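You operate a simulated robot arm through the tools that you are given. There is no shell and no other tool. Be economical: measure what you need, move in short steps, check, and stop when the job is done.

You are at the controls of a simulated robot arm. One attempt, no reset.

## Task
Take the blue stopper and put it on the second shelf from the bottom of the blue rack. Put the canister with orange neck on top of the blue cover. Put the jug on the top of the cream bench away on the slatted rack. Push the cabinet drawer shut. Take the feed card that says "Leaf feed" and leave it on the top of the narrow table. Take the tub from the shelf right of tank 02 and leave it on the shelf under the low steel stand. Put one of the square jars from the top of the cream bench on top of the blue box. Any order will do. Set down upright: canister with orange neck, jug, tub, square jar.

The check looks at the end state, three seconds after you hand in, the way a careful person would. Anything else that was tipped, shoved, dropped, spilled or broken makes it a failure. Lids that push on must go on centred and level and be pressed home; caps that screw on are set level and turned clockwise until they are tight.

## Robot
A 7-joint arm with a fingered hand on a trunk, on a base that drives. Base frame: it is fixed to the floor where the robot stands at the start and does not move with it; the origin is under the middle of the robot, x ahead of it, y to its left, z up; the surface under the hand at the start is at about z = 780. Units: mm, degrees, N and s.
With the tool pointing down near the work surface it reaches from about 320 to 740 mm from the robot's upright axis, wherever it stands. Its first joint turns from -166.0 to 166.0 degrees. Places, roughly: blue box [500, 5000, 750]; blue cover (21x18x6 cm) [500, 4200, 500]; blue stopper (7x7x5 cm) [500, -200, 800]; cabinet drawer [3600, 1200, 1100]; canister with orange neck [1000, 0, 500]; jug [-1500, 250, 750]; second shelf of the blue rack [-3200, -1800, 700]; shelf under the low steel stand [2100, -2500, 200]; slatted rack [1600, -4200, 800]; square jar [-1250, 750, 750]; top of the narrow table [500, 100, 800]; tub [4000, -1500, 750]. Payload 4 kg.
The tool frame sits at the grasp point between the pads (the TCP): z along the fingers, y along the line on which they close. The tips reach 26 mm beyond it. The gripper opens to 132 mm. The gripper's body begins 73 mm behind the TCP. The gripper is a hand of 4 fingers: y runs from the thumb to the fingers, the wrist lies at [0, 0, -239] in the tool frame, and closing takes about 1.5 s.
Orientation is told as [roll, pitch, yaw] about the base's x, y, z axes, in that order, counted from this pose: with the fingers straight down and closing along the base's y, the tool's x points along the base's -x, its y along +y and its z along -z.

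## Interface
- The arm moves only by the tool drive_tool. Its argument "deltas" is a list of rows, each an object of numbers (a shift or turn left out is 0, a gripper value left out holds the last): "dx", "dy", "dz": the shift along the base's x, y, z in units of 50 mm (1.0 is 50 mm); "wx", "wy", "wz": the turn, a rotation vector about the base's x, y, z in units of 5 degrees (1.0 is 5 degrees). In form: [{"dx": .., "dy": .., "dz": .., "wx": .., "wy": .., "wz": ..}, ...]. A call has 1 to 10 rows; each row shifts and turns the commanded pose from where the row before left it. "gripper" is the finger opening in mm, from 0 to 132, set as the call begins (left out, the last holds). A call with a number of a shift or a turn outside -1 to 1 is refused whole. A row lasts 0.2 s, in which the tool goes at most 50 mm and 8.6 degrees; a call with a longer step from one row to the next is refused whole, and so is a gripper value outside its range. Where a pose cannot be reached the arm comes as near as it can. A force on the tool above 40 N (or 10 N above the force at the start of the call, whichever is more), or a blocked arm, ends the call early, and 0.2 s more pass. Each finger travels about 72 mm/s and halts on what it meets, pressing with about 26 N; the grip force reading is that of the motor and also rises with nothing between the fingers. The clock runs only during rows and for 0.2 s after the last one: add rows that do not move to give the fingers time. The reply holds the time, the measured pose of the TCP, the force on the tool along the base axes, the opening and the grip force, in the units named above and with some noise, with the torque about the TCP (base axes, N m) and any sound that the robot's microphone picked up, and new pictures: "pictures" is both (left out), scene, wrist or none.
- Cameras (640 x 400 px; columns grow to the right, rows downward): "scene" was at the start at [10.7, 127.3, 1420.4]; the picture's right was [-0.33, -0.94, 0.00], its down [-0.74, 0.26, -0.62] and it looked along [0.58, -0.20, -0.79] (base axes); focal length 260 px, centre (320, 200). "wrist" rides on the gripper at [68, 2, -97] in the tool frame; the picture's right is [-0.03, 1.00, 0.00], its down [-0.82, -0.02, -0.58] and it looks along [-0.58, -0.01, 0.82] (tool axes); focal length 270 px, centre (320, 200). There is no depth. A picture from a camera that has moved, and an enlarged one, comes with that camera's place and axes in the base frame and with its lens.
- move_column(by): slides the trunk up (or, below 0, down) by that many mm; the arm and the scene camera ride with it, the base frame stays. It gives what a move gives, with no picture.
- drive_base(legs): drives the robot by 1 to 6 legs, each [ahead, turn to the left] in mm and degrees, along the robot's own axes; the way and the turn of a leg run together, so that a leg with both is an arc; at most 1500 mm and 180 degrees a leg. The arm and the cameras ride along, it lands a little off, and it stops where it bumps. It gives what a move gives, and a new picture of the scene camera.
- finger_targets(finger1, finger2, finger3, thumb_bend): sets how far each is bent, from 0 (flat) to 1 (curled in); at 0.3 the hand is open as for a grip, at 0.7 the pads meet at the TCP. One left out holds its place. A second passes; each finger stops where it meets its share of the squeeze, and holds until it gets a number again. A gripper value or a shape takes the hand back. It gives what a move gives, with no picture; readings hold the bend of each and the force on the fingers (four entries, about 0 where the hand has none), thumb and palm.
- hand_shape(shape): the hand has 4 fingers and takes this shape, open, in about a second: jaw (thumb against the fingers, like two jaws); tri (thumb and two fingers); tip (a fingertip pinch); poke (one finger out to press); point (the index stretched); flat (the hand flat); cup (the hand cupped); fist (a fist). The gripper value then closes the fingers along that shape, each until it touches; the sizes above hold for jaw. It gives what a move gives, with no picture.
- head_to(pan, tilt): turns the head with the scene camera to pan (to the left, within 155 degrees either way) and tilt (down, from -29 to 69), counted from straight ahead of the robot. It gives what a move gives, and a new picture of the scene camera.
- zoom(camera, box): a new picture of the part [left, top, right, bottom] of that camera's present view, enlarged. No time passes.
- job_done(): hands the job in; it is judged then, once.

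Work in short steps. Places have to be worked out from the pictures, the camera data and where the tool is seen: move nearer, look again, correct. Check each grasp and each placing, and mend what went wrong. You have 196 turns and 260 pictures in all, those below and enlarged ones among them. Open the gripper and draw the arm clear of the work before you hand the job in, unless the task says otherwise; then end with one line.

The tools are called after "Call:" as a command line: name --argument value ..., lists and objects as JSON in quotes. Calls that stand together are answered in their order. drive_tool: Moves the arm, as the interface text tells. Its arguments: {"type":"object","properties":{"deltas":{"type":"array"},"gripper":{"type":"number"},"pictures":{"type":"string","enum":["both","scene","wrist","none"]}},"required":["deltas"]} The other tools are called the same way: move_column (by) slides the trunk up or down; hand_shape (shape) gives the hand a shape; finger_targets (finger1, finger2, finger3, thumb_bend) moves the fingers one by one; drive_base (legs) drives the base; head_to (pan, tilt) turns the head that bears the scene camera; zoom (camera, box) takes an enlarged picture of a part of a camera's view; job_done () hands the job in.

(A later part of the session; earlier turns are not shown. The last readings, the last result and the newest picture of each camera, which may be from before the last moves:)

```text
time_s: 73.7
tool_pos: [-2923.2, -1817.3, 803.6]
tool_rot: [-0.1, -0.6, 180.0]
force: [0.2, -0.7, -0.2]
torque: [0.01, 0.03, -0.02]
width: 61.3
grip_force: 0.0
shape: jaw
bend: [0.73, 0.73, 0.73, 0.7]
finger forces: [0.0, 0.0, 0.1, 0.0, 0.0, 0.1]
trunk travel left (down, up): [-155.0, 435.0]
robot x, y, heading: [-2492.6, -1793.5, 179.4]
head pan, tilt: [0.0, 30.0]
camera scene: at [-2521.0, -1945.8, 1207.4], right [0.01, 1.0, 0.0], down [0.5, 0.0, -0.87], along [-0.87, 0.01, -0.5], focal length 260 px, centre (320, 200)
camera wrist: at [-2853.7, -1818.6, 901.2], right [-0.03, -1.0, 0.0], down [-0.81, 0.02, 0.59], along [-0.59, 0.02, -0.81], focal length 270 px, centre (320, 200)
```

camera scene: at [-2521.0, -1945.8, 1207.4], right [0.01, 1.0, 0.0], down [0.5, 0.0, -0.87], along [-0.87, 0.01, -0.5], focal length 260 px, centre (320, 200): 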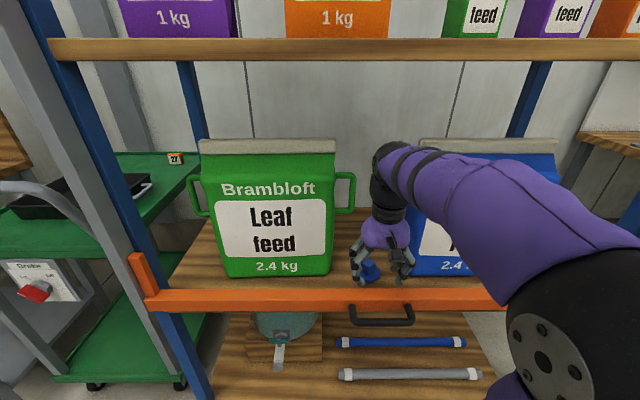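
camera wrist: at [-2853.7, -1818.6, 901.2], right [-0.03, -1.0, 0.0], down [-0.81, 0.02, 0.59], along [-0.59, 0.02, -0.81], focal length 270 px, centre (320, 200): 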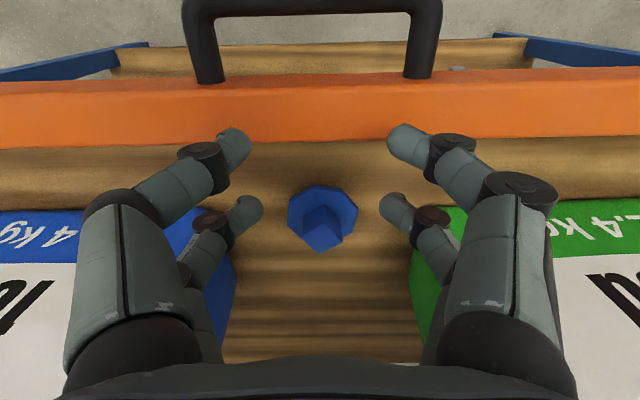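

Stopper placed between the boxes. Now I back off and look for a card reading "Leaf feed", starting with the shelf and the benches near here.

Call:
drive_base --legs '[[-500, 0]]'

Call:
move_column --by 250

Call:
zoom --camera "scene" --box '[160, 0, 560, 250]'

Call:
head_to --pan 55 --tilt 20

Call:
zoom --camera "scene" --box '[300, 100, 640, 312]'

```text
time_s: 76.6
tool_pos: [-2430.1, -1820.5, 803.6]
tool_rot: [-0.2, -0.6, 179.5]
force: [-0.4, 0.1, 0.0]
torque: [-0.02, -0.04, -0.02]
width: 61.6
grip_force: 0.1
shape: jaw
bend: [0.73, 0.73, 0.73, 0.7]
finger forces: [0.0, 0.0, 0.1, 0.0, 0.2, 0.0]
trunk travel left (down, up): [-155.0, 435.0]
robot x, y, heading: [-1995.2, -1800.0, 179.2]
head pan, tilt: [0.0, 30.0]
camera scene: at [-2028.2, -1950.5, 1207.4], right [0.01, 1.0, 0.0], down [0.5, -0.01, -0.87], along [-0.87, 0.01, -0.5], focal length 260 px, centre (320, 200)
```

scene: 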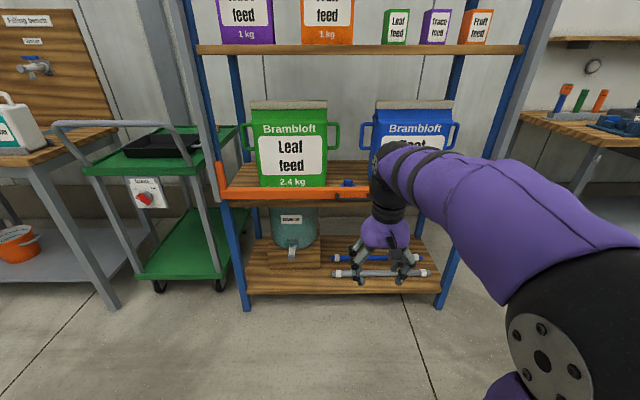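

```text
time_s: 79.2
tool_pos: [-2429.7, -1819.8, 1054.4]
tool_rot: [-0.1, -0.7, 179.6]
force: [0.4, -0.4, -0.4]
torque: [-0.01, 0.01, 0.02]
width: 61.6
grip_force: 0.0
shape: jaw
bend: [0.73, 0.73, 0.73, 0.7]
finger forces: [0.0, 0.1, 0.0, 0.0, 0.0, 0.1]
trunk travel left (down, up): [-405.0, 185.0]
robot x, y, heading: [-1997.0, -1797.7, 179.4]
head pan, tilt: [0.0, 30.0]
```

```text
1.60 times, centred on (360, 125) of scene
camera zoom: at [-2028.3, -1950.6, 1457.4], right [0.01, 1.0, 0.0], down [0.5, -0.01, -0.87], along [-0.87, 0.01, -0.5], focal length 415 px, centre (256, 320)
```

zoom: 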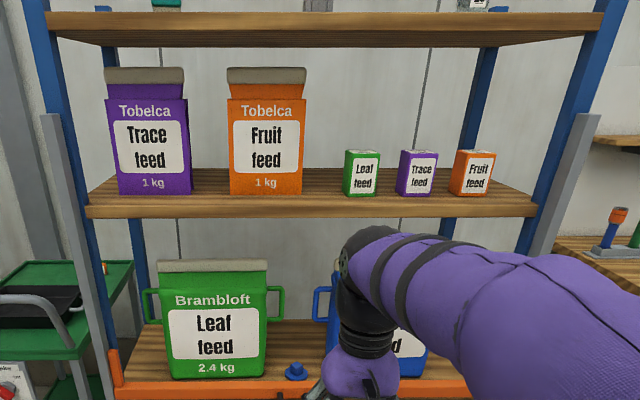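

```text
time_s: 80.4
tool_pos: [-2428.6, -1818.9, 1054.4]
tool_rot: [-0.1, -0.6, 179.6]
force: [-0.6, -0.1, 1.3]
torque: [0.0, 0.0, 0.03]
width: 61.5
grip_force: 0.0
shape: jaw
bend: [0.73, 0.73, 0.73, 0.7]
finger forces: [0.0, 0.0, 0.0, 0.0, 0.0, 0.1]
trunk travel left (down, up): [-405.0, 185.0]
robot x, y, heading: [-1993.3, -1797.5, 179.1]
head pan, tilt: [55.0, 20.0]
camera scene: at [-1992.3, -2027.3, 1473.4], right [-0.81, 0.58, 0.0], down [0.2, 0.28, -0.94], along [-0.55, -0.76, -0.34], focal length 260 px, centre (320, 200)
```

scene: 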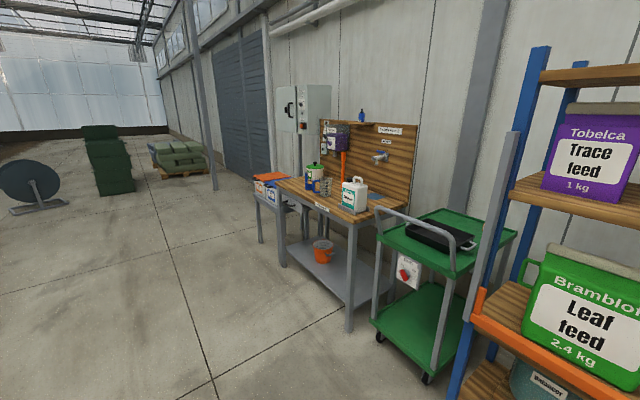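

```text
1.88 times, centred on (470, 206) of scene
camera zoom: at [-1992.3, -2027.3, 1473.4], right [-0.81, 0.58, 0.0], down [0.2, 0.28, -0.94], along [-0.55, -0.76, -0.34], focal length 489 px, centre (38, 189)
```

zoom: 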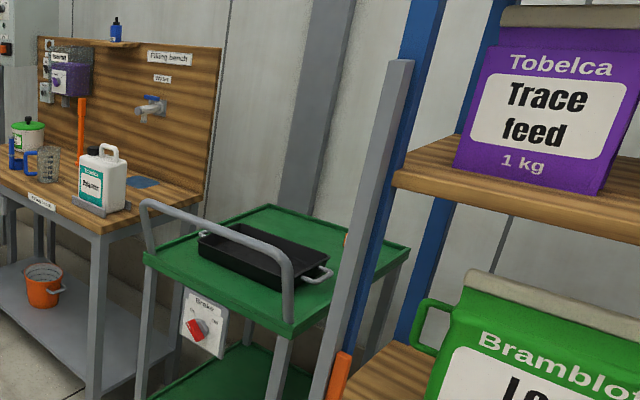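

I zoom at the orange/blue item left of the filling bench.

Call:
zoom --camera "scene" --box '[235, 140, 395, 240]'

Call:
head_to --pan -70 --tilt 20

```text
4.00 times, centred on (315, 190) of scene
camera zoom: at [-1992.3, -2027.3, 1473.4], right [-0.81, 0.58, 0.0], down [0.2, 0.28, -0.94], along [-0.55, -0.76, -0.34], focal length 1038 px, centre (340, 240)
```

zoom: 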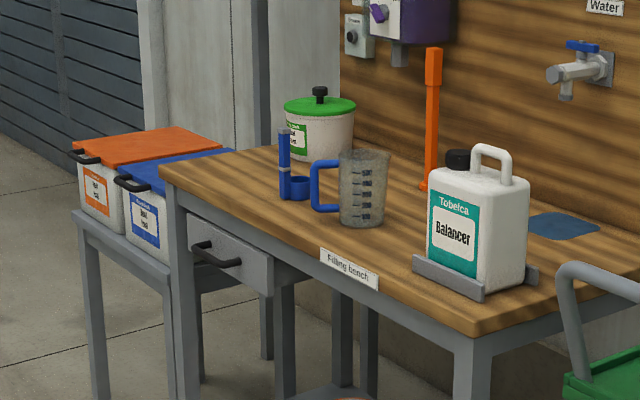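

```text
time_s: 82.5
tool_pos: [-2429.8, -1819.0, 1053.4]
tool_rot: [-0.1, -0.6, 179.6]
force: [-0.5, 0.5, -0.1]
torque: [0.02, 0.02, -0.04]
width: 61.5
grip_force: 0.0
shape: jaw
bend: [0.73, 0.73, 0.73, 0.7]
finger forces: [0.1, 0.0, 0.1, 0.1, 0.0, 0.0]
trunk travel left (down, up): [-405.0, 185.0]
robot x, y, heading: [-1996.7, -1793.6, 179.3]
head pan, tilt: [-70.0, 20.0]
camera scene: at [-1968.5, -1863.8, 1473.5], right [0.94, 0.33, 0.0], down [0.11, -0.32, -0.94], along [-0.31, 0.89, -0.34], focal length 260 px, centre (320, 200)
```

scene: 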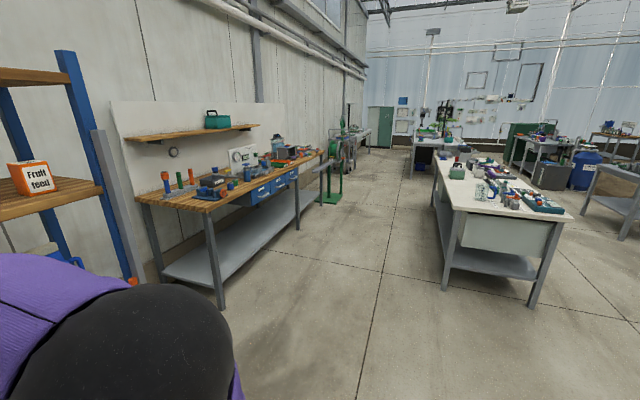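

No card here yet. Next the jug on the cream bench: I drive to a spot off the bench's end, facing +y, and look.

Call:
drive_base --legs '[[0, -115.7], [1112, 0], [0, 26.5]]'

Call:
head_to --pan 5 --tilt 28

Call:
zoom --camera "scene" --box '[180, 100, 500, 300]'

```text
time_s: 94.8
tool_pos: [-1616.2, -383.1, 1054.7]
tool_rot: [-0.1, -0.6, 94.4]
force: [0.2, -0.4, 0.2]
torque: [0.04, 0.0, 0.0]
width: 61.6
grip_force: 0.1
shape: jaw
bend: [0.73, 0.73, 0.73, 0.7]
finger forces: [0.2, 0.0, 0.1, 0.1, 0.0, 0.0]
trunk travel left (down, up): [-405.0, 185.0]
robot x, y, heading: [-1556.7, -812.9, 94.3]
head pan, tilt: [-70.0, 20.0]
camera scene: at [-1620.5, -847.2, 1473.5], right [0.41, -0.91, 0.0], down [-0.31, -0.14, -0.94], along [0.86, 0.38, -0.34], focal length 260 px, centre (320, 200)
```

scene: 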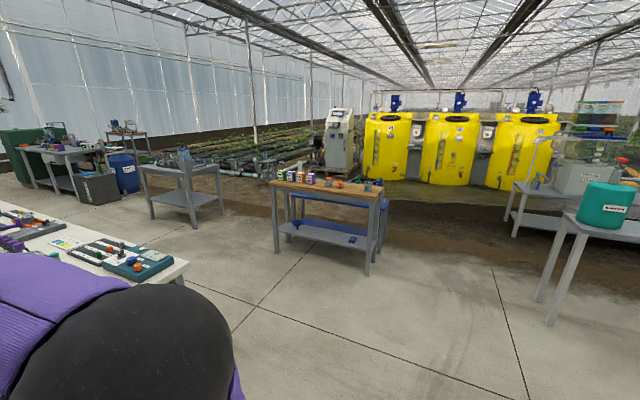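

```text
time_s: 96.2
tool_pos: [-1614.3, -382.8, 1055.2]
tool_rot: [-0.1, -0.6, 94.3]
force: [0.3, -0.5, 0.0]
torque: [0.04, 0.01, 0.02]
width: 61.6
grip_force: 0.0
shape: jaw
bend: [0.73, 0.73, 0.73, 0.7]
finger forces: [0.1, 0.1, 0.1, 0.1, 0.0, 0.1]
trunk travel left (down, up): [-405.0, 185.0]
robot x, y, heading: [-1556.5, -814.7, 94.1]
head pan, tilt: [5.0, 28.0]
camera scene: at [-1719.9, -795.2, 1460.6], right [0.99, 0.16, 0.0], down [0.07, -0.46, -0.88], along [-0.14, 0.87, -0.47], focal length 260 px, centre (320, 200)
```

scene: 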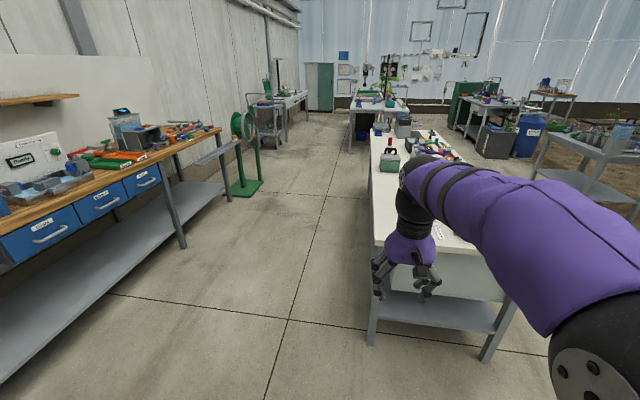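

```text
2.00 times, centred on (340, 200) of scene
camera zoom: at [-1719.9, -795.2, 1460.6], right [0.99, 0.16, 0.0], down [0.07, -0.46, -0.88], along [-0.14, 0.87, -0.47], focal length 519 px, centre (280, 200)
```

zoom: 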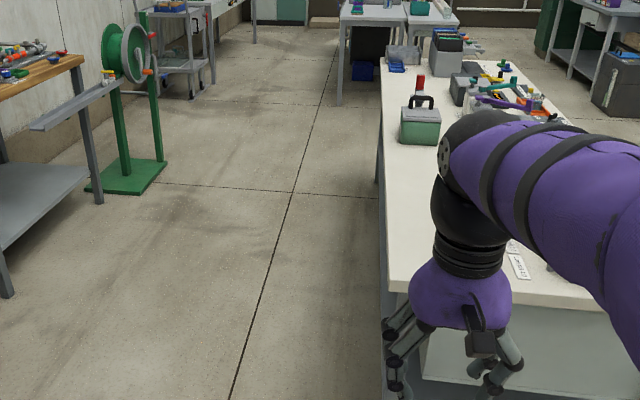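

The arm hides the bench end. I drive 380 ahead and swing the tool to the right, viewing with both cameras.

Call:
drive_base --legs '[[350, -4]]'

Call:
drive_tool --deltas '[{"dx": 1}, {"dx": 1}, {"dx": 1}, {"dx": 1}, {"dx": 1}, {"dx": 0.6, "dz": 0.6}, {}]' --pictures "both"

```text
time_s: 98.5
tool_pos: [-1603.7, -20.8, 1053.7]
tool_rot: [-0.1, -0.6, 90.9]
force: [0.4, -0.7, 0.0]
torque: [-0.01, 0.0, 0.01]
width: 61.4
grip_force: 0.0
shape: jaw
bend: [0.73, 0.73, 0.73, 0.7]
finger forces: [0.0, 0.0, 0.1, 0.0, 0.1, 0.0]
trunk travel left (down, up): [-405.0, 185.0]
robot x, y, heading: [-1570.1, -452.1, 90.9]
head pan, tilt: [5.0, 28.0]
camera scene: at [-1733.4, -426.0, 1460.5], right [1.0, 0.1, 0.0], down [0.05, -0.47, -0.88], along [-0.09, 0.88, -0.47], focal length 260 px, centre (320, 200)
```

scene: 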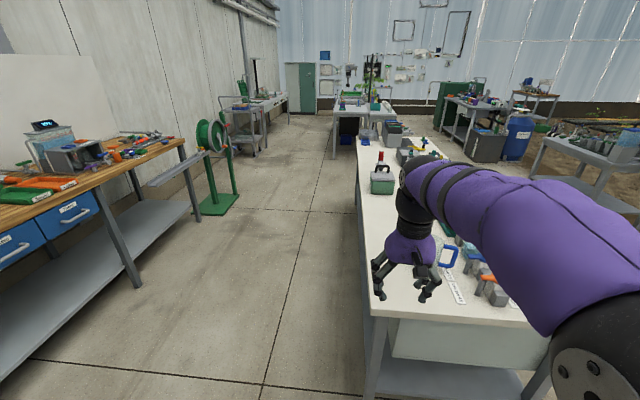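

```text
time_s: 100.1
tool_pos: [-1323.1, -19.0, 1084.0]
tool_rot: [-0.1, -0.6, 90.9]
force: [0.4, 0.1, 0.6]
torque: [0.02, 0.02, 0.02]
width: 61.4
grip_force: 0.0
shape: jaw
bend: [0.73, 0.73, 0.73, 0.7]
finger forces: [0.0, 0.1, 0.0, 0.1, 0.0, 0.0]
trunk travel left (down, up): [-405.0, 185.0]
robot x, y, heading: [-1574.3, -453.6, 90.8]
head pan, tilt: [5.0, 28.0]
camera scene: at [-1733.2, -426.1, 1460.6], right [1.0, 0.1, 0.0], down [0.05, -0.47, -0.88], along [-0.09, 0.88, -0.47], focal length 260 px, centre (320, 200)
camera wrist: at [-1324.1, -87.7, 1181.7], right [-1.0, 0.01, 0.0], down [0.01, 0.81, 0.59], along [0.01, 0.59, -0.81], focal length 270 px, centre (320, 200)
```

scene: 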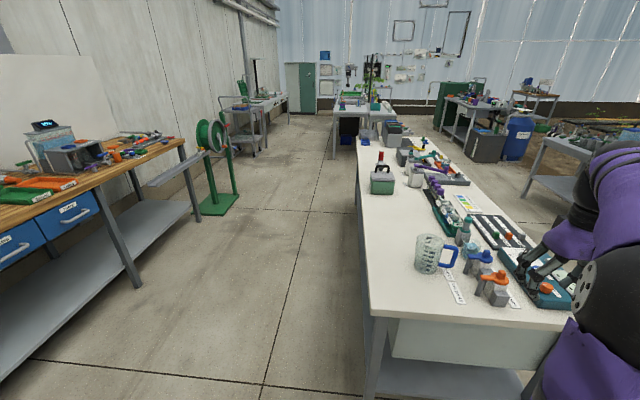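
wrist: 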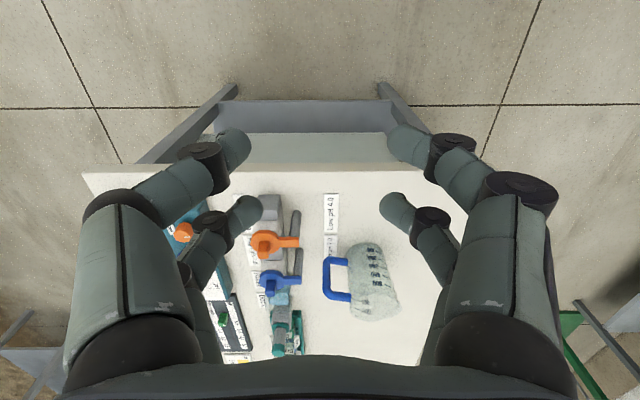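

The jug sits near (-1400,370), handle toward +x. I drive 200 ahead and turn the hand so it closes along y (off the handle).

Call:
drive_base --legs '[[200, 0]]'

Call:
drive_tool --deltas '[{"wz": -1, "dx": -0.2, "dy": 0.5}, {"wz": -1, "dx": -0.2, "dy": 0.5}, {"wz": -1, "dx": -0.2, "dy": 0.5}, {"wz": -1, "dx": -0.2, "dy": 0.5}, {"wz": -1, "dx": -0.2, "dy": 0.5}, {"wz": -1, "dx": -0.2, "dy": 0.5}, {"wz": -1, "dx": -0.2, "dy": 0.3}, {"wz": -1}, {"wz": -1}, {"wz": -1}]' --gripper 130 --pictures "none"

Call:
drive_tool --deltas '[{"wz": -1}, {"wz": -1}, {"wz": -1}, {"wz": -1}, {"wz": -1}, {"wz": -1}, {"wz": -1}, {"wz": -1}, {}]' --pictures "both"

```text
time_s: 101.7
tool_pos: [-1324.8, 178.3, 1084.2]
tool_rot: [-0.1, -0.7, 90.9]
force: [-0.7, 0.4, -0.5]
torque: [-0.01, -0.02, -0.02]
width: 61.9
grip_force: 0.1
shape: jaw
bend: [0.73, 0.73, 0.73, 0.7]
finger forces: [0.0, 0.0, 0.1, 0.0, 0.0, 0.1]
trunk travel left (down, up): [-405.0, 185.0]
robot x, y, heading: [-1577.1, -257.3, 90.8]
head pan, tilt: [5.0, 28.0]
camera scene: at [-1735.4, -227.9, 1460.6], right [1.0, 0.1, 0.0], down [0.05, -0.47, -0.88], along [-0.09, 0.88, -0.47], focal length 260 px, centre (320, 200)
```

scene: 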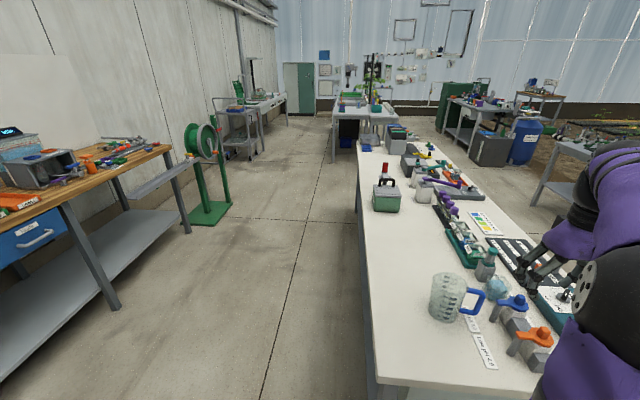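

```text
time_s: 103.9
tool_pos: [-1394.6, 345.2, 1084.9]
tool_rot: [-0.1, -0.6, 40.7]
force: [0.5, 0.6, -0.2]
torque: [-0.05, -0.01, 0.02]
width: 129.8
grip_force: 0.0
shape: jaw
bend: [0.33, 0.33, 0.33, 0.29]
finger forces: [0.1, 0.0, 0.1, 0.0, 0.1, 0.0]
trunk travel left (down, up): [-405.0, 185.0]
robot x, y, heading: [-1574.4, -256.0, 90.5]
head pan, tilt: [5.0, 28.0]
```

```text
time_s: 105.9
tool_pos: [-1395.2, 345.2, 1084.5]
tool_rot: [-0.2, -0.5, 0.8]
force: [1.0, 0.2, -0.5]
torque: [0.0, 0.0, 0.0]
width: 129.9
grip_force: 0.0
shape: jaw
bend: [0.33, 0.33, 0.33, 0.29]
finger forces: [0.0, 0.0, 0.1, 0.0, 0.0, 0.0]
trunk travel left (down, up): [-405.0, 185.0]
robot x, y, heading: [-1571.6, -256.3, 90.6]
head pan, tilt: [5.0, 28.0]
camera scene: at [-1735.4, -227.9, 1460.6], right [1.0, 0.1, 0.0], down [0.05, -0.47, -0.88], along [-0.09, 0.88, -0.47], focal length 260 px, centre (320, 200)
camera wrist: at [-1465.0, 346.2, 1181.5], right [0.01, 1.0, 0.0], down [0.81, -0.01, 0.59], along [0.59, -0.01, -0.81], focal length 270 px, centre (320, 200)
```

scene: 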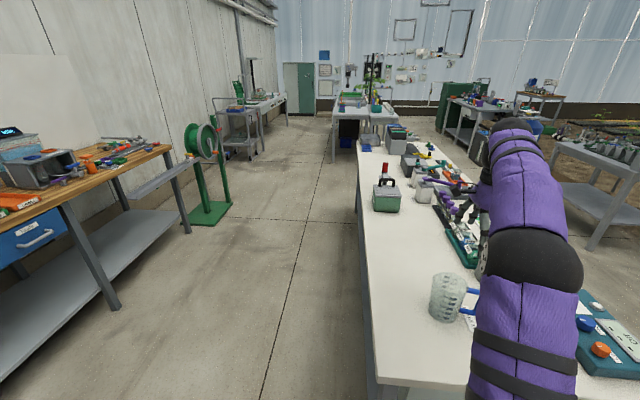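
wrist: 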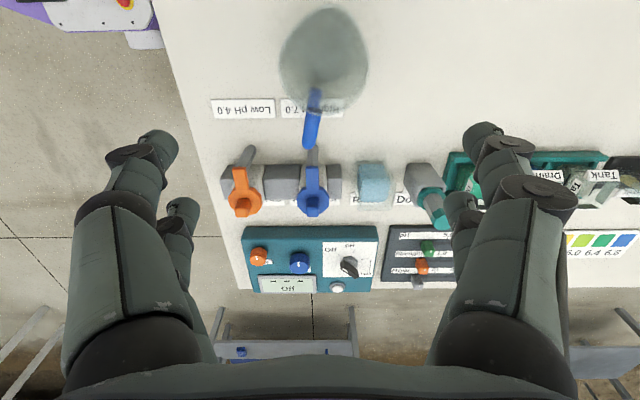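

Jug is almost under the tool, at about (-1418,346), ~98 mm wide. I shift and descend partway to z≈1000 to look again.

Call:
drive_tool --deltas '[{"dx": -0.46}, {"dz": -0.8}, {"dz": -0.8}, {}]' --pictures "both"

```text
time_s: 106.9
tool_pos: [-1416.8, 348.0, 1003.9]
tool_rot: [-0.1, -0.6, 0.9]
force: [0.5, -0.2, -0.2]
torque: [0.01, 0.0, -0.02]
width: 130.0
grip_force: 0.0
shape: jaw
bend: [0.33, 0.33, 0.33, 0.29]
finger forces: [0.1, 0.0, 0.0, 0.1, 0.1, 0.1]
trunk travel left (down, up): [-405.0, 185.0]
robot x, y, heading: [-1572.1, -256.5, 90.8]
head pan, tilt: [5.0, 28.0]
camera scene: at [-1735.3, -227.8, 1460.6], right [1.0, 0.1, 0.0], down [0.05, -0.47, -0.88], along [-0.09, 0.88, -0.47], focal length 260 px, centre (320, 200)
camera wrist: at [-1487.1, 348.9, 1100.6], right [0.01, 1.0, 0.0], down [0.81, -0.01, 0.59], along [0.59, -0.01, -0.81], focal length 270 px, centre (320, 200)
```

scene: 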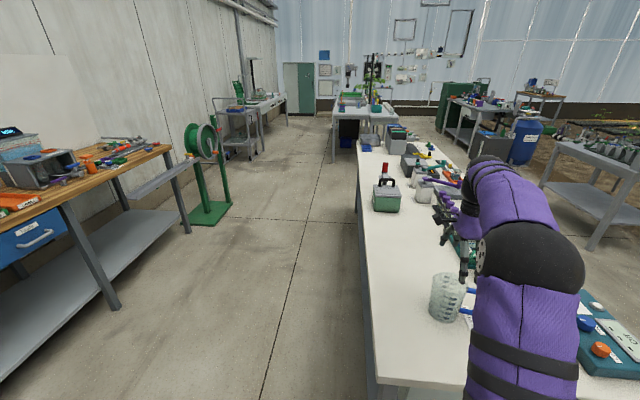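
wrist: 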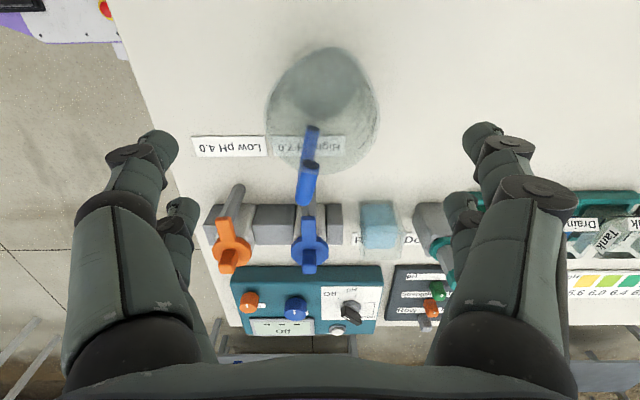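

Bench top ≈790, jug rim ≈895, centre (-1418,351). Descend to TCP 845 and check.

Call:
drive_tool --deltas '[{"dz": -0.8, "dy": 0.06}, {"dz": -0.8}, {"dz": -0.8}, {"dz": -0.7}, {}]' --pictures "wrist"

```text
time_s: 108.1
tool_pos: [-1418.1, 349.2, 854.6]
tool_rot: [0.2, -0.8, 0.8]
force: [0.0, -2.2, 20.6]
torque: [-0.34, -0.07, -0.03]
width: 129.5
grip_force: 0.1
shape: jaw
bend: [0.33, 0.33, 0.33, 0.29]
finger forces: [0.2, 5.9, 6.8, 0.0, 6.7, 0.1]
trunk travel left (down, up): [-405.0, 185.0]
robot x, y, heading: [-1573.9, -253.6, 90.5]
head pan, tilt: [5.0, 28.0]
camera wrist: at [-1487.6, 348.8, 951.2], right [0.01, 1.0, 0.0], down [0.81, -0.01, 0.59], along [0.59, 0.0, -0.81], focal length 270 px, centre (320, 200)
```

wrist: 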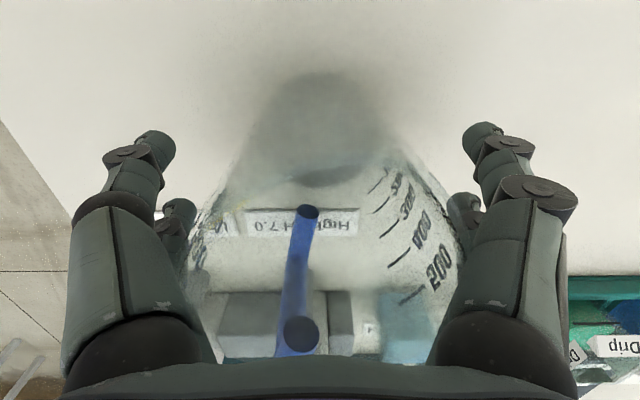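

The fingers brush the flared rim; the tips are already well below it. I ease up 3 mm and close.

Call:
drive_tool --deltas '[{"dz": 0.06}, {}]' --pictures "none"

Call:
drive_tool --deltas '[{}, {}, {}, {}, {}, {}]' --gripper 60 --pictures "wrist"

```text
time_s: 108.7
tool_pos: [-1417.7, 346.8, 854.4]
tool_rot: [0.0, -0.7, 0.8]
force: [1.8, 1.1, 14.0]
torque: [-0.21, -0.01, -0.01]
width: 129.7
grip_force: 0.2
shape: jaw
bend: [0.33, 0.33, 0.33, 0.29]
finger forces: [0.2, 6.7, 4.2, 0.0, 4.1, 0.1]
trunk travel left (down, up): [-405.0, 185.0]
robot x, y, heading: [-1573.9, -258.0, 90.9]
head pan, tilt: [5.0, 28.0]
```

```text
time_s: 110.1
tool_pos: [-1418.3, 348.3, 853.6]
tool_rot: [0.1, -0.7, 0.9]
force: [0.1, 5.3, 17.5]
torque: [0.7, 0.46, -0.18]
width: 76.6
grip_force: 26.1
shape: jaw
bend: [0.72, 0.72, 0.73, 0.73]
finger forces: [36.2, 39.7, 41.8, 0.1, 25.1, 0.1]
trunk travel left (down, up): [-405.0, 185.0]
robot x, y, heading: [-1572.2, -255.6, 90.4]
head pan, tilt: [5.0, 28.0]
camera wrist: at [-1488.0, 349.0, 952.2], right [0.01, 1.0, 0.0], down [0.81, -0.01, 0.59], along [0.59, 0.0, -0.81], focal length 270 px, centre (320, 200)
```

wrist: 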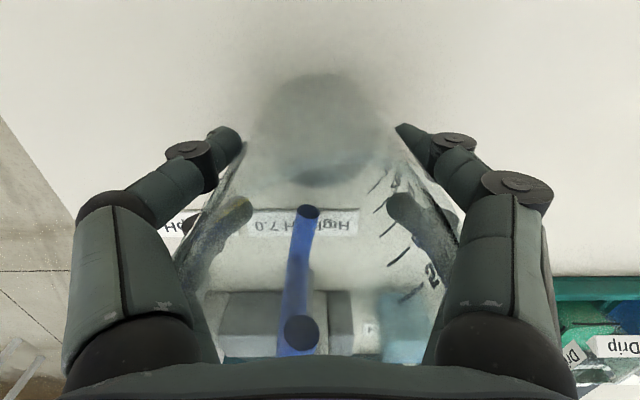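

Firm grip at ~77 mm. Lift gently 200 mm and check.

Call:
drive_tool --deltas '[{"dz": 0.4}, {"dz": 0.6}, {"dz": 0.8}, {"dz": 0.8}, {"dz": 0.8}, {"dz": 0.8}, {}]' --pictures "both"

```text
time_s: 111.7
tool_pos: [-1419.4, 349.1, 1061.7]
tool_rot: [-0.1, -0.7, 0.9]
force: [0.5, 0.4, -1.4]
torque: [0.0, -0.03, -0.01]
width: 75.7
grip_force: 25.7
shape: jaw
bend: [0.71, 0.72, 0.72, 0.73]
finger forces: [34.4, 29.0, 40.2, 0.1, 23.5, 0.0]
trunk travel left (down, up): [-405.0, 185.0]
robot x, y, heading: [-1573.1, -256.9, 90.6]
head pan, tilt: [5.0, 28.0]
camera scene: at [-1735.4, -227.9, 1460.6], right [1.0, 0.1, 0.0], down [0.05, -0.47, -0.88], along [-0.09, 0.88, -0.47], focal length 260 px, centre (320, 200)
camera wrist: at [-1489.6, 349.9, 1159.2], right [0.01, 1.0, 0.0], down [0.81, -0.01, 0.59], along [0.59, -0.01, -0.81], focal length 270 px, centre (320, 200)
```

scene: 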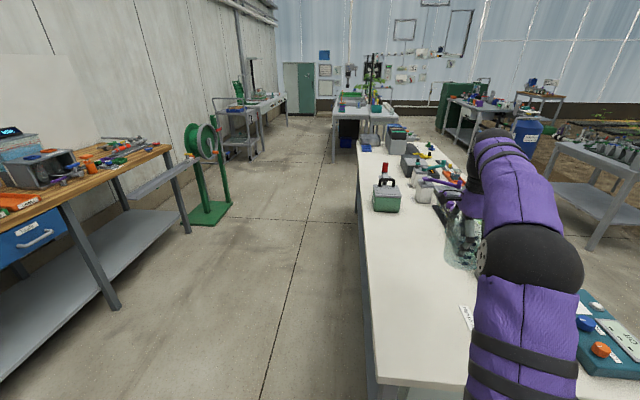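
wrist: 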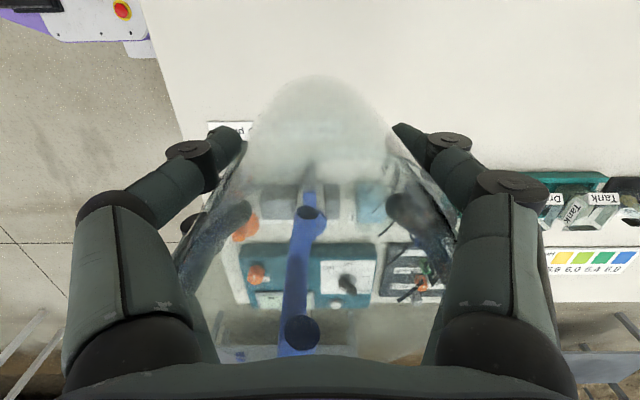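

Jug held securely. I draw it in, back off, and drive to the slatted rack area, passing west of the teal-tank stand.

Call:
drive_tool --deltas '[{"dy": -0.8}, {"dy": -0.8}, {"dy": -0.8}, {"dy": -0.6}, {}]' --pictures "none"

Call:
drive_base --legs '[[-400, 0], [0, -148.5], [1400, 0], [1373, 0], [0, 46.6]]'

Call:
head_to --pan 0 --tilt 20

```text
time_s: 112.9
tool_pos: [-1420.4, 197.0, 1062.0]
tool_rot: [-0.2, -0.7, 0.9]
force: [-0.7, 0.6, -1.8]
torque: [0.0, -0.01, -0.01]
width: 75.3
grip_force: 26.0
shape: jaw
bend: [0.71, 0.72, 0.72, 0.73]
finger forces: [34.5, 28.7, 40.1, 0.1, 22.8, 0.1]
trunk travel left (down, up): [-405.0, 185.0]
robot x, y, heading: [-1572.6, -255.2, 90.6]
head pan, tilt: [5.0, 28.0]
```

```text
time_s: 137.7
tool_pos: [347.6, -3312.6, 1062.6]
tool_rot: [-0.1, -0.6, -103.7]
force: [0.6, -0.2, -0.9]
torque: [0.04, -0.01, -0.02]
width: 74.4
grip_force: 26.0
shape: jaw
bend: [0.71, 0.72, 0.72, 0.74]
finger forces: [33.9, 26.7, 37.5, 0.0, 20.5, 0.0]
trunk travel left (down, up): [-405.0, 185.0]
robot x, y, heading: [-51.9, -3048.1, -13.9]
head pan, tilt: [5.0, 28.0]
camera scene: at [15.0, -2900.9, 1460.6], right [-0.16, -0.99, 0.0], down [-0.46, 0.07, -0.88], along [0.87, -0.14, -0.47], focal length 260 px, centre (320, 200)
```

scene: 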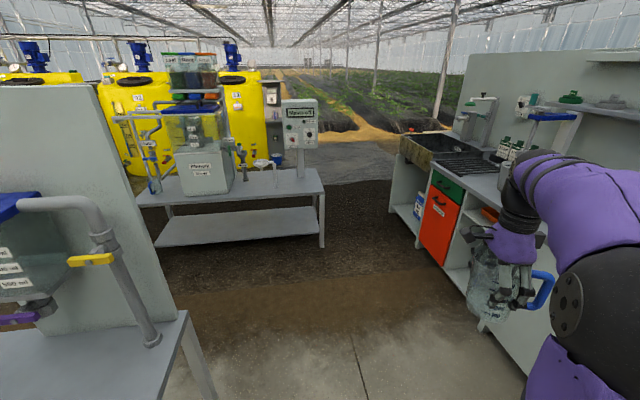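

```text
time_s: 138.4
tool_pos: [345.9, -3311.5, 1062.3]
tool_rot: [-0.2, -0.6, -103.7]
force: [0.0, -0.5, 0.1]
torque: [0.05, -0.01, 0.02]
width: 74.3
grip_force: 26.2
shape: jaw
bend: [0.71, 0.72, 0.72, 0.74]
finger forces: [34.0, 26.7, 37.6, 0.0, 20.4, 0.1]
trunk travel left (down, up): [-405.0, 185.0]
robot x, y, heading: [-53.5, -3048.1, -13.7]
head pan, tilt: [0.0, 20.0]
camera scene: at [15.3, -2909.2, 1473.4], right [-0.24, -0.97, 0.0], down [-0.33, 0.08, -0.94], along [0.91, -0.23, -0.34], focal length 260 px, centre (320, 200)
```

scene: 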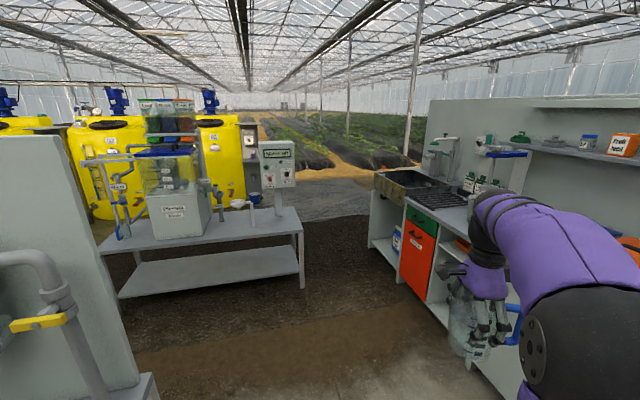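

The slatted black drainer is beside the sink at about (1575,-4235). I drive to (1450,-3450) and face it.

Call:
drive_base --legs '[[0, -1.3], [1000, 0], [555, 0], [0, -75]]'

Call:
head_to --pan -5 --tilt 30

```text
time_s: 150.2
tool_pos: [1256.6, -3885.8, 1062.2]
tool_rot: [-0.1, -0.6, 179.3]
force: [-0.2, -0.1, -1.5]
torque: [0.03, -0.02, 0.01]
width: 74.3
grip_force: 25.7
shape: jaw
bend: [0.71, 0.72, 0.72, 0.74]
finger forces: [33.8, 25.9, 36.6, 0.0, 19.7, 0.1]
trunk travel left (down, up): [-405.0, 185.0]
robot x, y, heading: [1422.7, -3435.9, -91.0]
head pan, tilt: [0.0, 20.0]
camera scene: at [1573.7, -3472.9, 1473.5], right [-1.0, 0.02, 0.0], down [0.01, 0.34, -0.94], along [-0.02, -0.94, -0.34], focal length 260 px, centre (320, 200)
```

scene: 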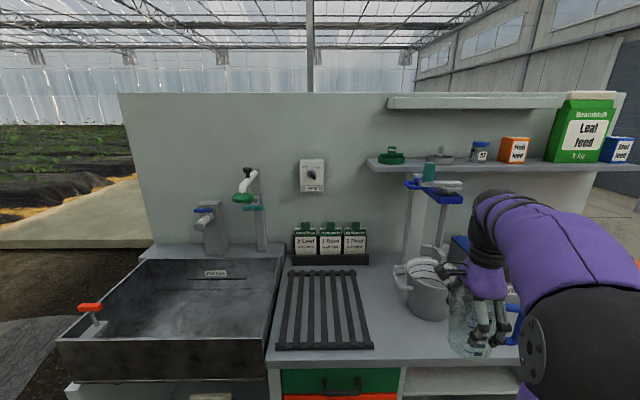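

```text
time_s: 151.0
tool_pos: [1255.5, -3884.8, 1062.7]
tool_rot: [-0.1, -0.5, 179.3]
force: [0.2, 0.3, -0.7]
torque: [0.01, -0.03, 0.0]
width: 74.4
grip_force: 26.1
shape: jaw
bend: [0.71, 0.72, 0.72, 0.74]
finger forces: [33.9, 26.0, 36.6, 0.0, 19.7, 0.0]
trunk travel left (down, up): [-405.0, 185.0]
robot x, y, heading: [1419.7, -3436.5, -91.0]
head pan, tilt: [-5.0, 30.0]
camera scene: at [1565.9, -3469.7, 1457.4], right [-0.99, 0.1, 0.0], down [0.05, 0.5, -0.87], along [-0.09, -0.86, -0.5], focal length 260 px, centre (320, 200)
```

scene: 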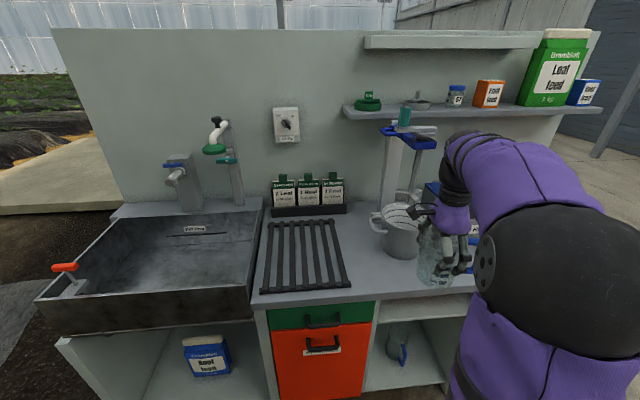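

Items behind the rack look like labelled cards/packs; I zoom in on them and the rack.

Call:
zoom --camera "scene" --box '[240, 160, 400, 260]'

Call:
zoom --camera "scene" --box '[340, 60, 620, 235]'

```text
4.00 times, centred on (320, 210) of scene
camera zoom: at [1565.9, -3469.7, 1457.4], right [-0.99, 0.1, 0.0], down [0.05, 0.5, -0.87], along [-0.09, -0.86, -0.5], focal length 1038 px, centre (320, 160)
```

zoom: 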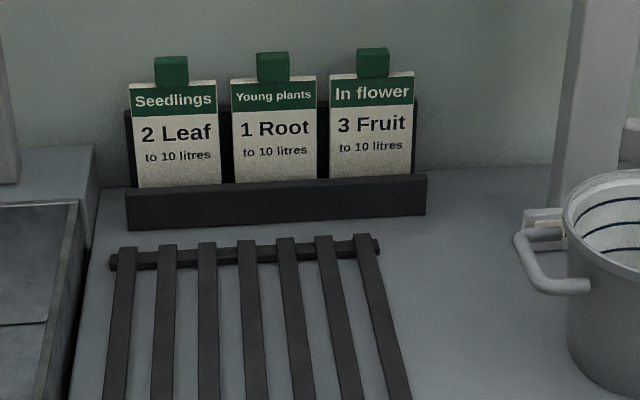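

```text
2.29 times, centred on (480, 148) of scene
camera zoom: at [1565.9, -3469.7, 1457.4], right [-0.99, 0.1, 0.0], down [0.05, 0.5, -0.87], along [-0.09, -0.86, -0.5], focal length 593 px, centre (-46, 320)
```

zoom: 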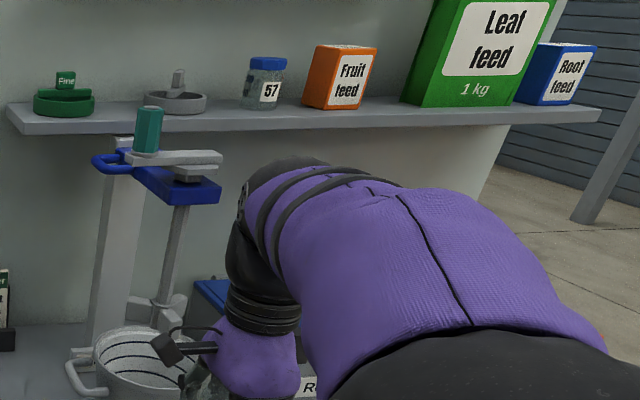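

Those cards say other things; the card must be elsewhere. For the jug: rack centre about (1555,-4190), slats near z 830–860. I drive 130 ahead and carry the jug over the rack.

Call:
drive_base --legs '[[130, 0]]'

Call:
drive_tool --deltas '[{"dx": 0.9}, {"dx": 0.9}, {"dx": 0.9}, {"dx": 0.9}, {"dx": 0.9}, {"dx": 0.9}, {"dx": 0.6, "dy": -0.7}, {"dy": -0.9}, {"dy": -0.9}, {"dy": -0.9}]' --pictures "both"

```text
time_s: 152.2
tool_pos: [1251.9, -4014.3, 1062.2]
tool_rot: [-0.2, -0.6, 179.1]
force: [-0.4, -0.8, -0.5]
torque: [-0.03, -0.04, 0.04]
width: 74.2
grip_force: 26.4
shape: jaw
bend: [0.71, 0.72, 0.72, 0.74]
finger forces: [33.9, 25.9, 36.7, 0.0, 19.7, 0.0]
trunk travel left (down, up): [-405.0, 185.0]
robot x, y, heading: [1421.4, -3564.6, -91.0]
head pan, tilt: [-5.0, 30.0]
camera scene: at [1563.4, -3598.9, 1457.4], right [-0.99, 0.11, 0.0], down [0.05, 0.5, -0.87], along [-0.09, -0.86, -0.5], focal length 260 px, centre (320, 200)
```

scene: 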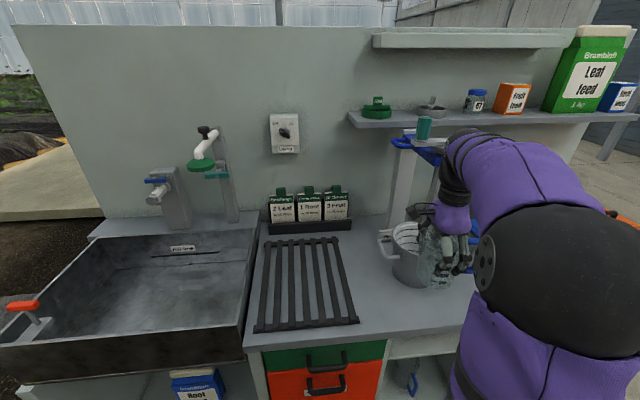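

```text
time_s: 154.4
tool_pos: [1549.1, -4184.5, 1062.9]
tool_rot: [-0.2, -0.7, 179.2]
force: [0.7, 0.4, -0.6]
torque: [-0.04, -0.04, 0.01]
width: 74.3
grip_force: 26.4
shape: jaw
bend: [0.71, 0.72, 0.72, 0.74]
finger forces: [33.8, 25.3, 36.0, 0.0, 19.2, 0.0]
trunk travel left (down, up): [-405.0, 185.0]
robot x, y, heading: [1420.4, -3565.2, -91.2]
head pan, tilt: [-5.0, 30.0]
camera scene: at [1563.6, -3599.0, 1457.3], right [-0.99, 0.11, 0.0], down [0.05, 0.5, -0.87], along [-0.09, -0.86, -0.5], focal length 260 px, centre (320, 200)
camera wrist: at [1618.5, -4187.7, 1160.2], right [-0.04, -1.0, 0.0], down [-0.81, 0.03, 0.59], along [-0.59, 0.03, -0.81], focal length 270 px, centre (320, 200)
```

scene: 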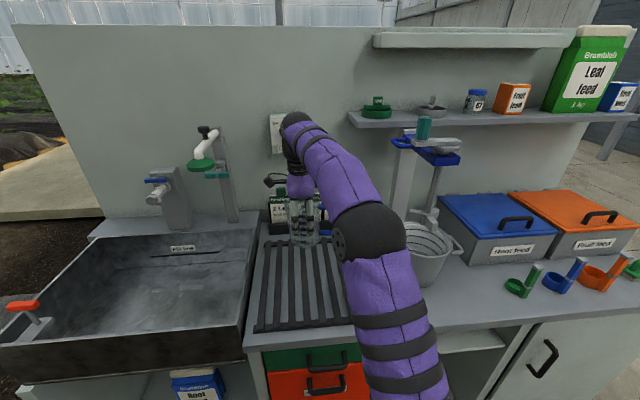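
wrist: 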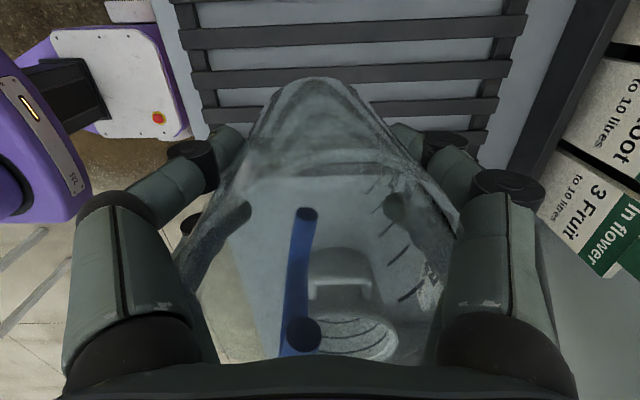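

Rack spans x 1413–1690, y -4032…-4425, slat top about 812. The jug is over its middle; I lower it, finely at the end.

Call:
drive_tool --deltas '[{"dz": -0.8, "dy": -0.2}, {"dz": -0.8}, {"dz": -0.8}, {"dz": -0.5}, {}]' --pictures "none"

Call:
drive_tool --deltas '[{"dz": -0.1}, {"dz": -0.1}, {"dz": -0.1}, {"dz": -0.1}, {"dz": -0.1}, {"dz": -0.1}, {"dz": -0.1}, {"dz": -0.1}, {"dz": -0.1}]' --pictures "both"

```text
time_s: 155.6
tool_pos: [1553.2, -4192.2, 919.3]
tool_rot: [0.0, -0.6, 179.3]
force: [-0.6, -0.4, -1.0]
torque: [0.0, 0.01, -0.01]
width: 73.6
grip_force: 26.1
shape: jaw
bend: [0.71, 0.72, 0.72, 0.74]
finger forces: [33.8, 25.1, 35.9, 0.0, 18.9, 0.0]
trunk travel left (down, up): [-405.0, 185.0]
robot x, y, heading: [1424.6, -3565.9, -91.1]
head pan, tilt: [-5.0, 30.0]
```

```text
time_s: 157.2
tool_pos: [1553.3, -4195.8, 895.4]
tool_rot: [0.9, -0.3, 179.2]
force: [-0.7, 3.6, 18.7]
torque: [-0.33, -0.42, 0.06]
width: 73.4
grip_force: 26.2
shape: jaw
bend: [0.71, 0.73, 0.73, 0.74]
finger forces: [35.4, 27.6, 39.2, 0.0, 22.2, 0.0]
trunk travel left (down, up): [-405.0, 185.0]
robot x, y, heading: [1419.8, -3561.9, -91.2]
head pan, tilt: [-5.0, 30.0]
stopped in row 7: the force on the tool passed its limit at 44 N (the readings are from after the stop); the commanded pose is now the measured one
camera scene: at [1563.1, -3596.6, 1457.5], right [-0.99, 0.11, 0.0], down [0.05, 0.5, -0.87], along [-0.09, -0.86, -0.5], focal length 260 px, centre (320, 200)
camera wrist: at [1621.5, -4196.1, 992.8], right [-0.04, -1.0, 0.02], down [-0.81, 0.04, 0.58], along [-0.58, 0.01, -0.81], focal length 270 px, centre (320, 200)
```

scene: 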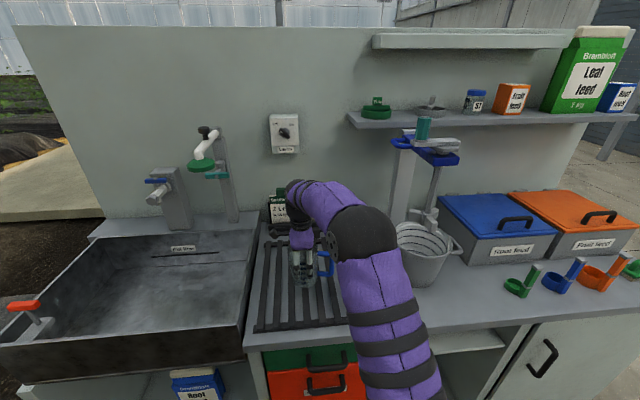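
wrist: 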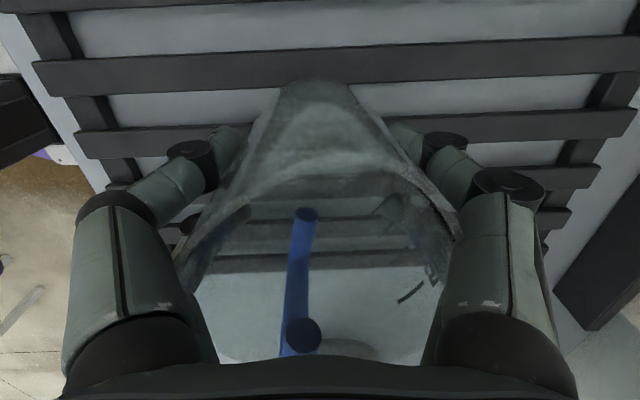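

The jug rests on the slats. I relieve the press, open fully, and rise.

Call:
drive_tool --deltas '[{"dz": 0.04}, {}, {}, {}, {}, {}]' --gripper 132 --pictures "none"

Call:
drive_tool --deltas '[{"dz": 0.3}, {"dz": 0.5}, {"dz": 0.8}, {"dz": 0.8}, {"dz": 0.8}, {}]' --pictures "both"

```text
time_s: 158.6
tool_pos: [1551.6, -4195.2, 893.4]
tool_rot: [0.5, -0.5, 179.2]
force: [-1.2, 2.6, 15.5]
torque: [0.02, 0.05, -0.05]
width: 131.8
grip_force: 0.0
shape: jaw
bend: [0.3, 0.3, 0.3, 0.3]
finger forces: [0.1, 4.4, 5.9, 0.0, 5.6, 0.1]
trunk travel left (down, up): [-405.0, 185.0]
robot x, y, heading: [1419.0, -3561.8, -91.3]
head pan, tilt: [-5.0, 30.0]
```

```text
time_s: 159.9
tool_pos: [1554.1, -4195.1, 1053.8]
tool_rot: [0.6, -0.5, 179.1]
force: [1.0, 0.5, -0.3]
torque: [-0.01, 0.0, 0.01]
width: 131.7
grip_force: 0.0
shape: jaw
bend: [0.3, 0.3, 0.3, 0.3]
finger forces: [0.0, 0.0, 0.0, 0.1, 0.0, 0.0]
trunk travel left (down, up): [-405.0, 185.0]
robot x, y, heading: [1421.3, -3564.0, -91.0]
head pan, tilt: [-5.0, 30.0]
camera scene: at [1563.6, -3598.7, 1457.4], right [-0.99, 0.11, 0.0], down [0.05, 0.5, -0.87], along [-0.09, -0.86, -0.5], focal length 260 px, centre (320, 200)
camera wrist: at [1622.5, -4196.5, 1151.0], right [-0.04, -1.0, 0.01], down [-0.81, 0.04, 0.58], along [-0.58, 0.02, -0.81], focal length 270 px, centre (320, 200)
```

scene: 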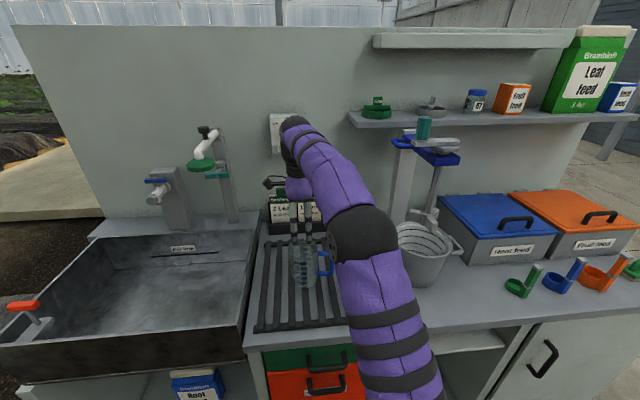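
wrist: 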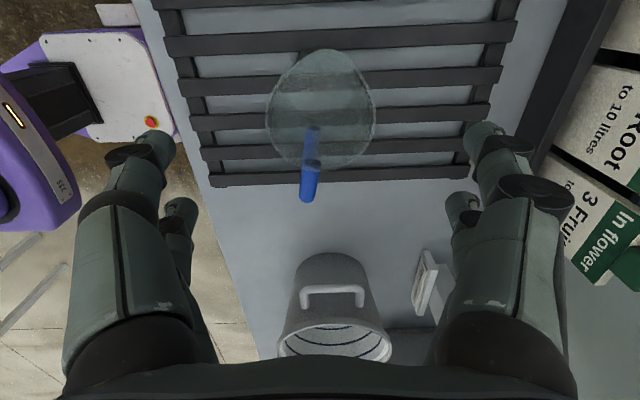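

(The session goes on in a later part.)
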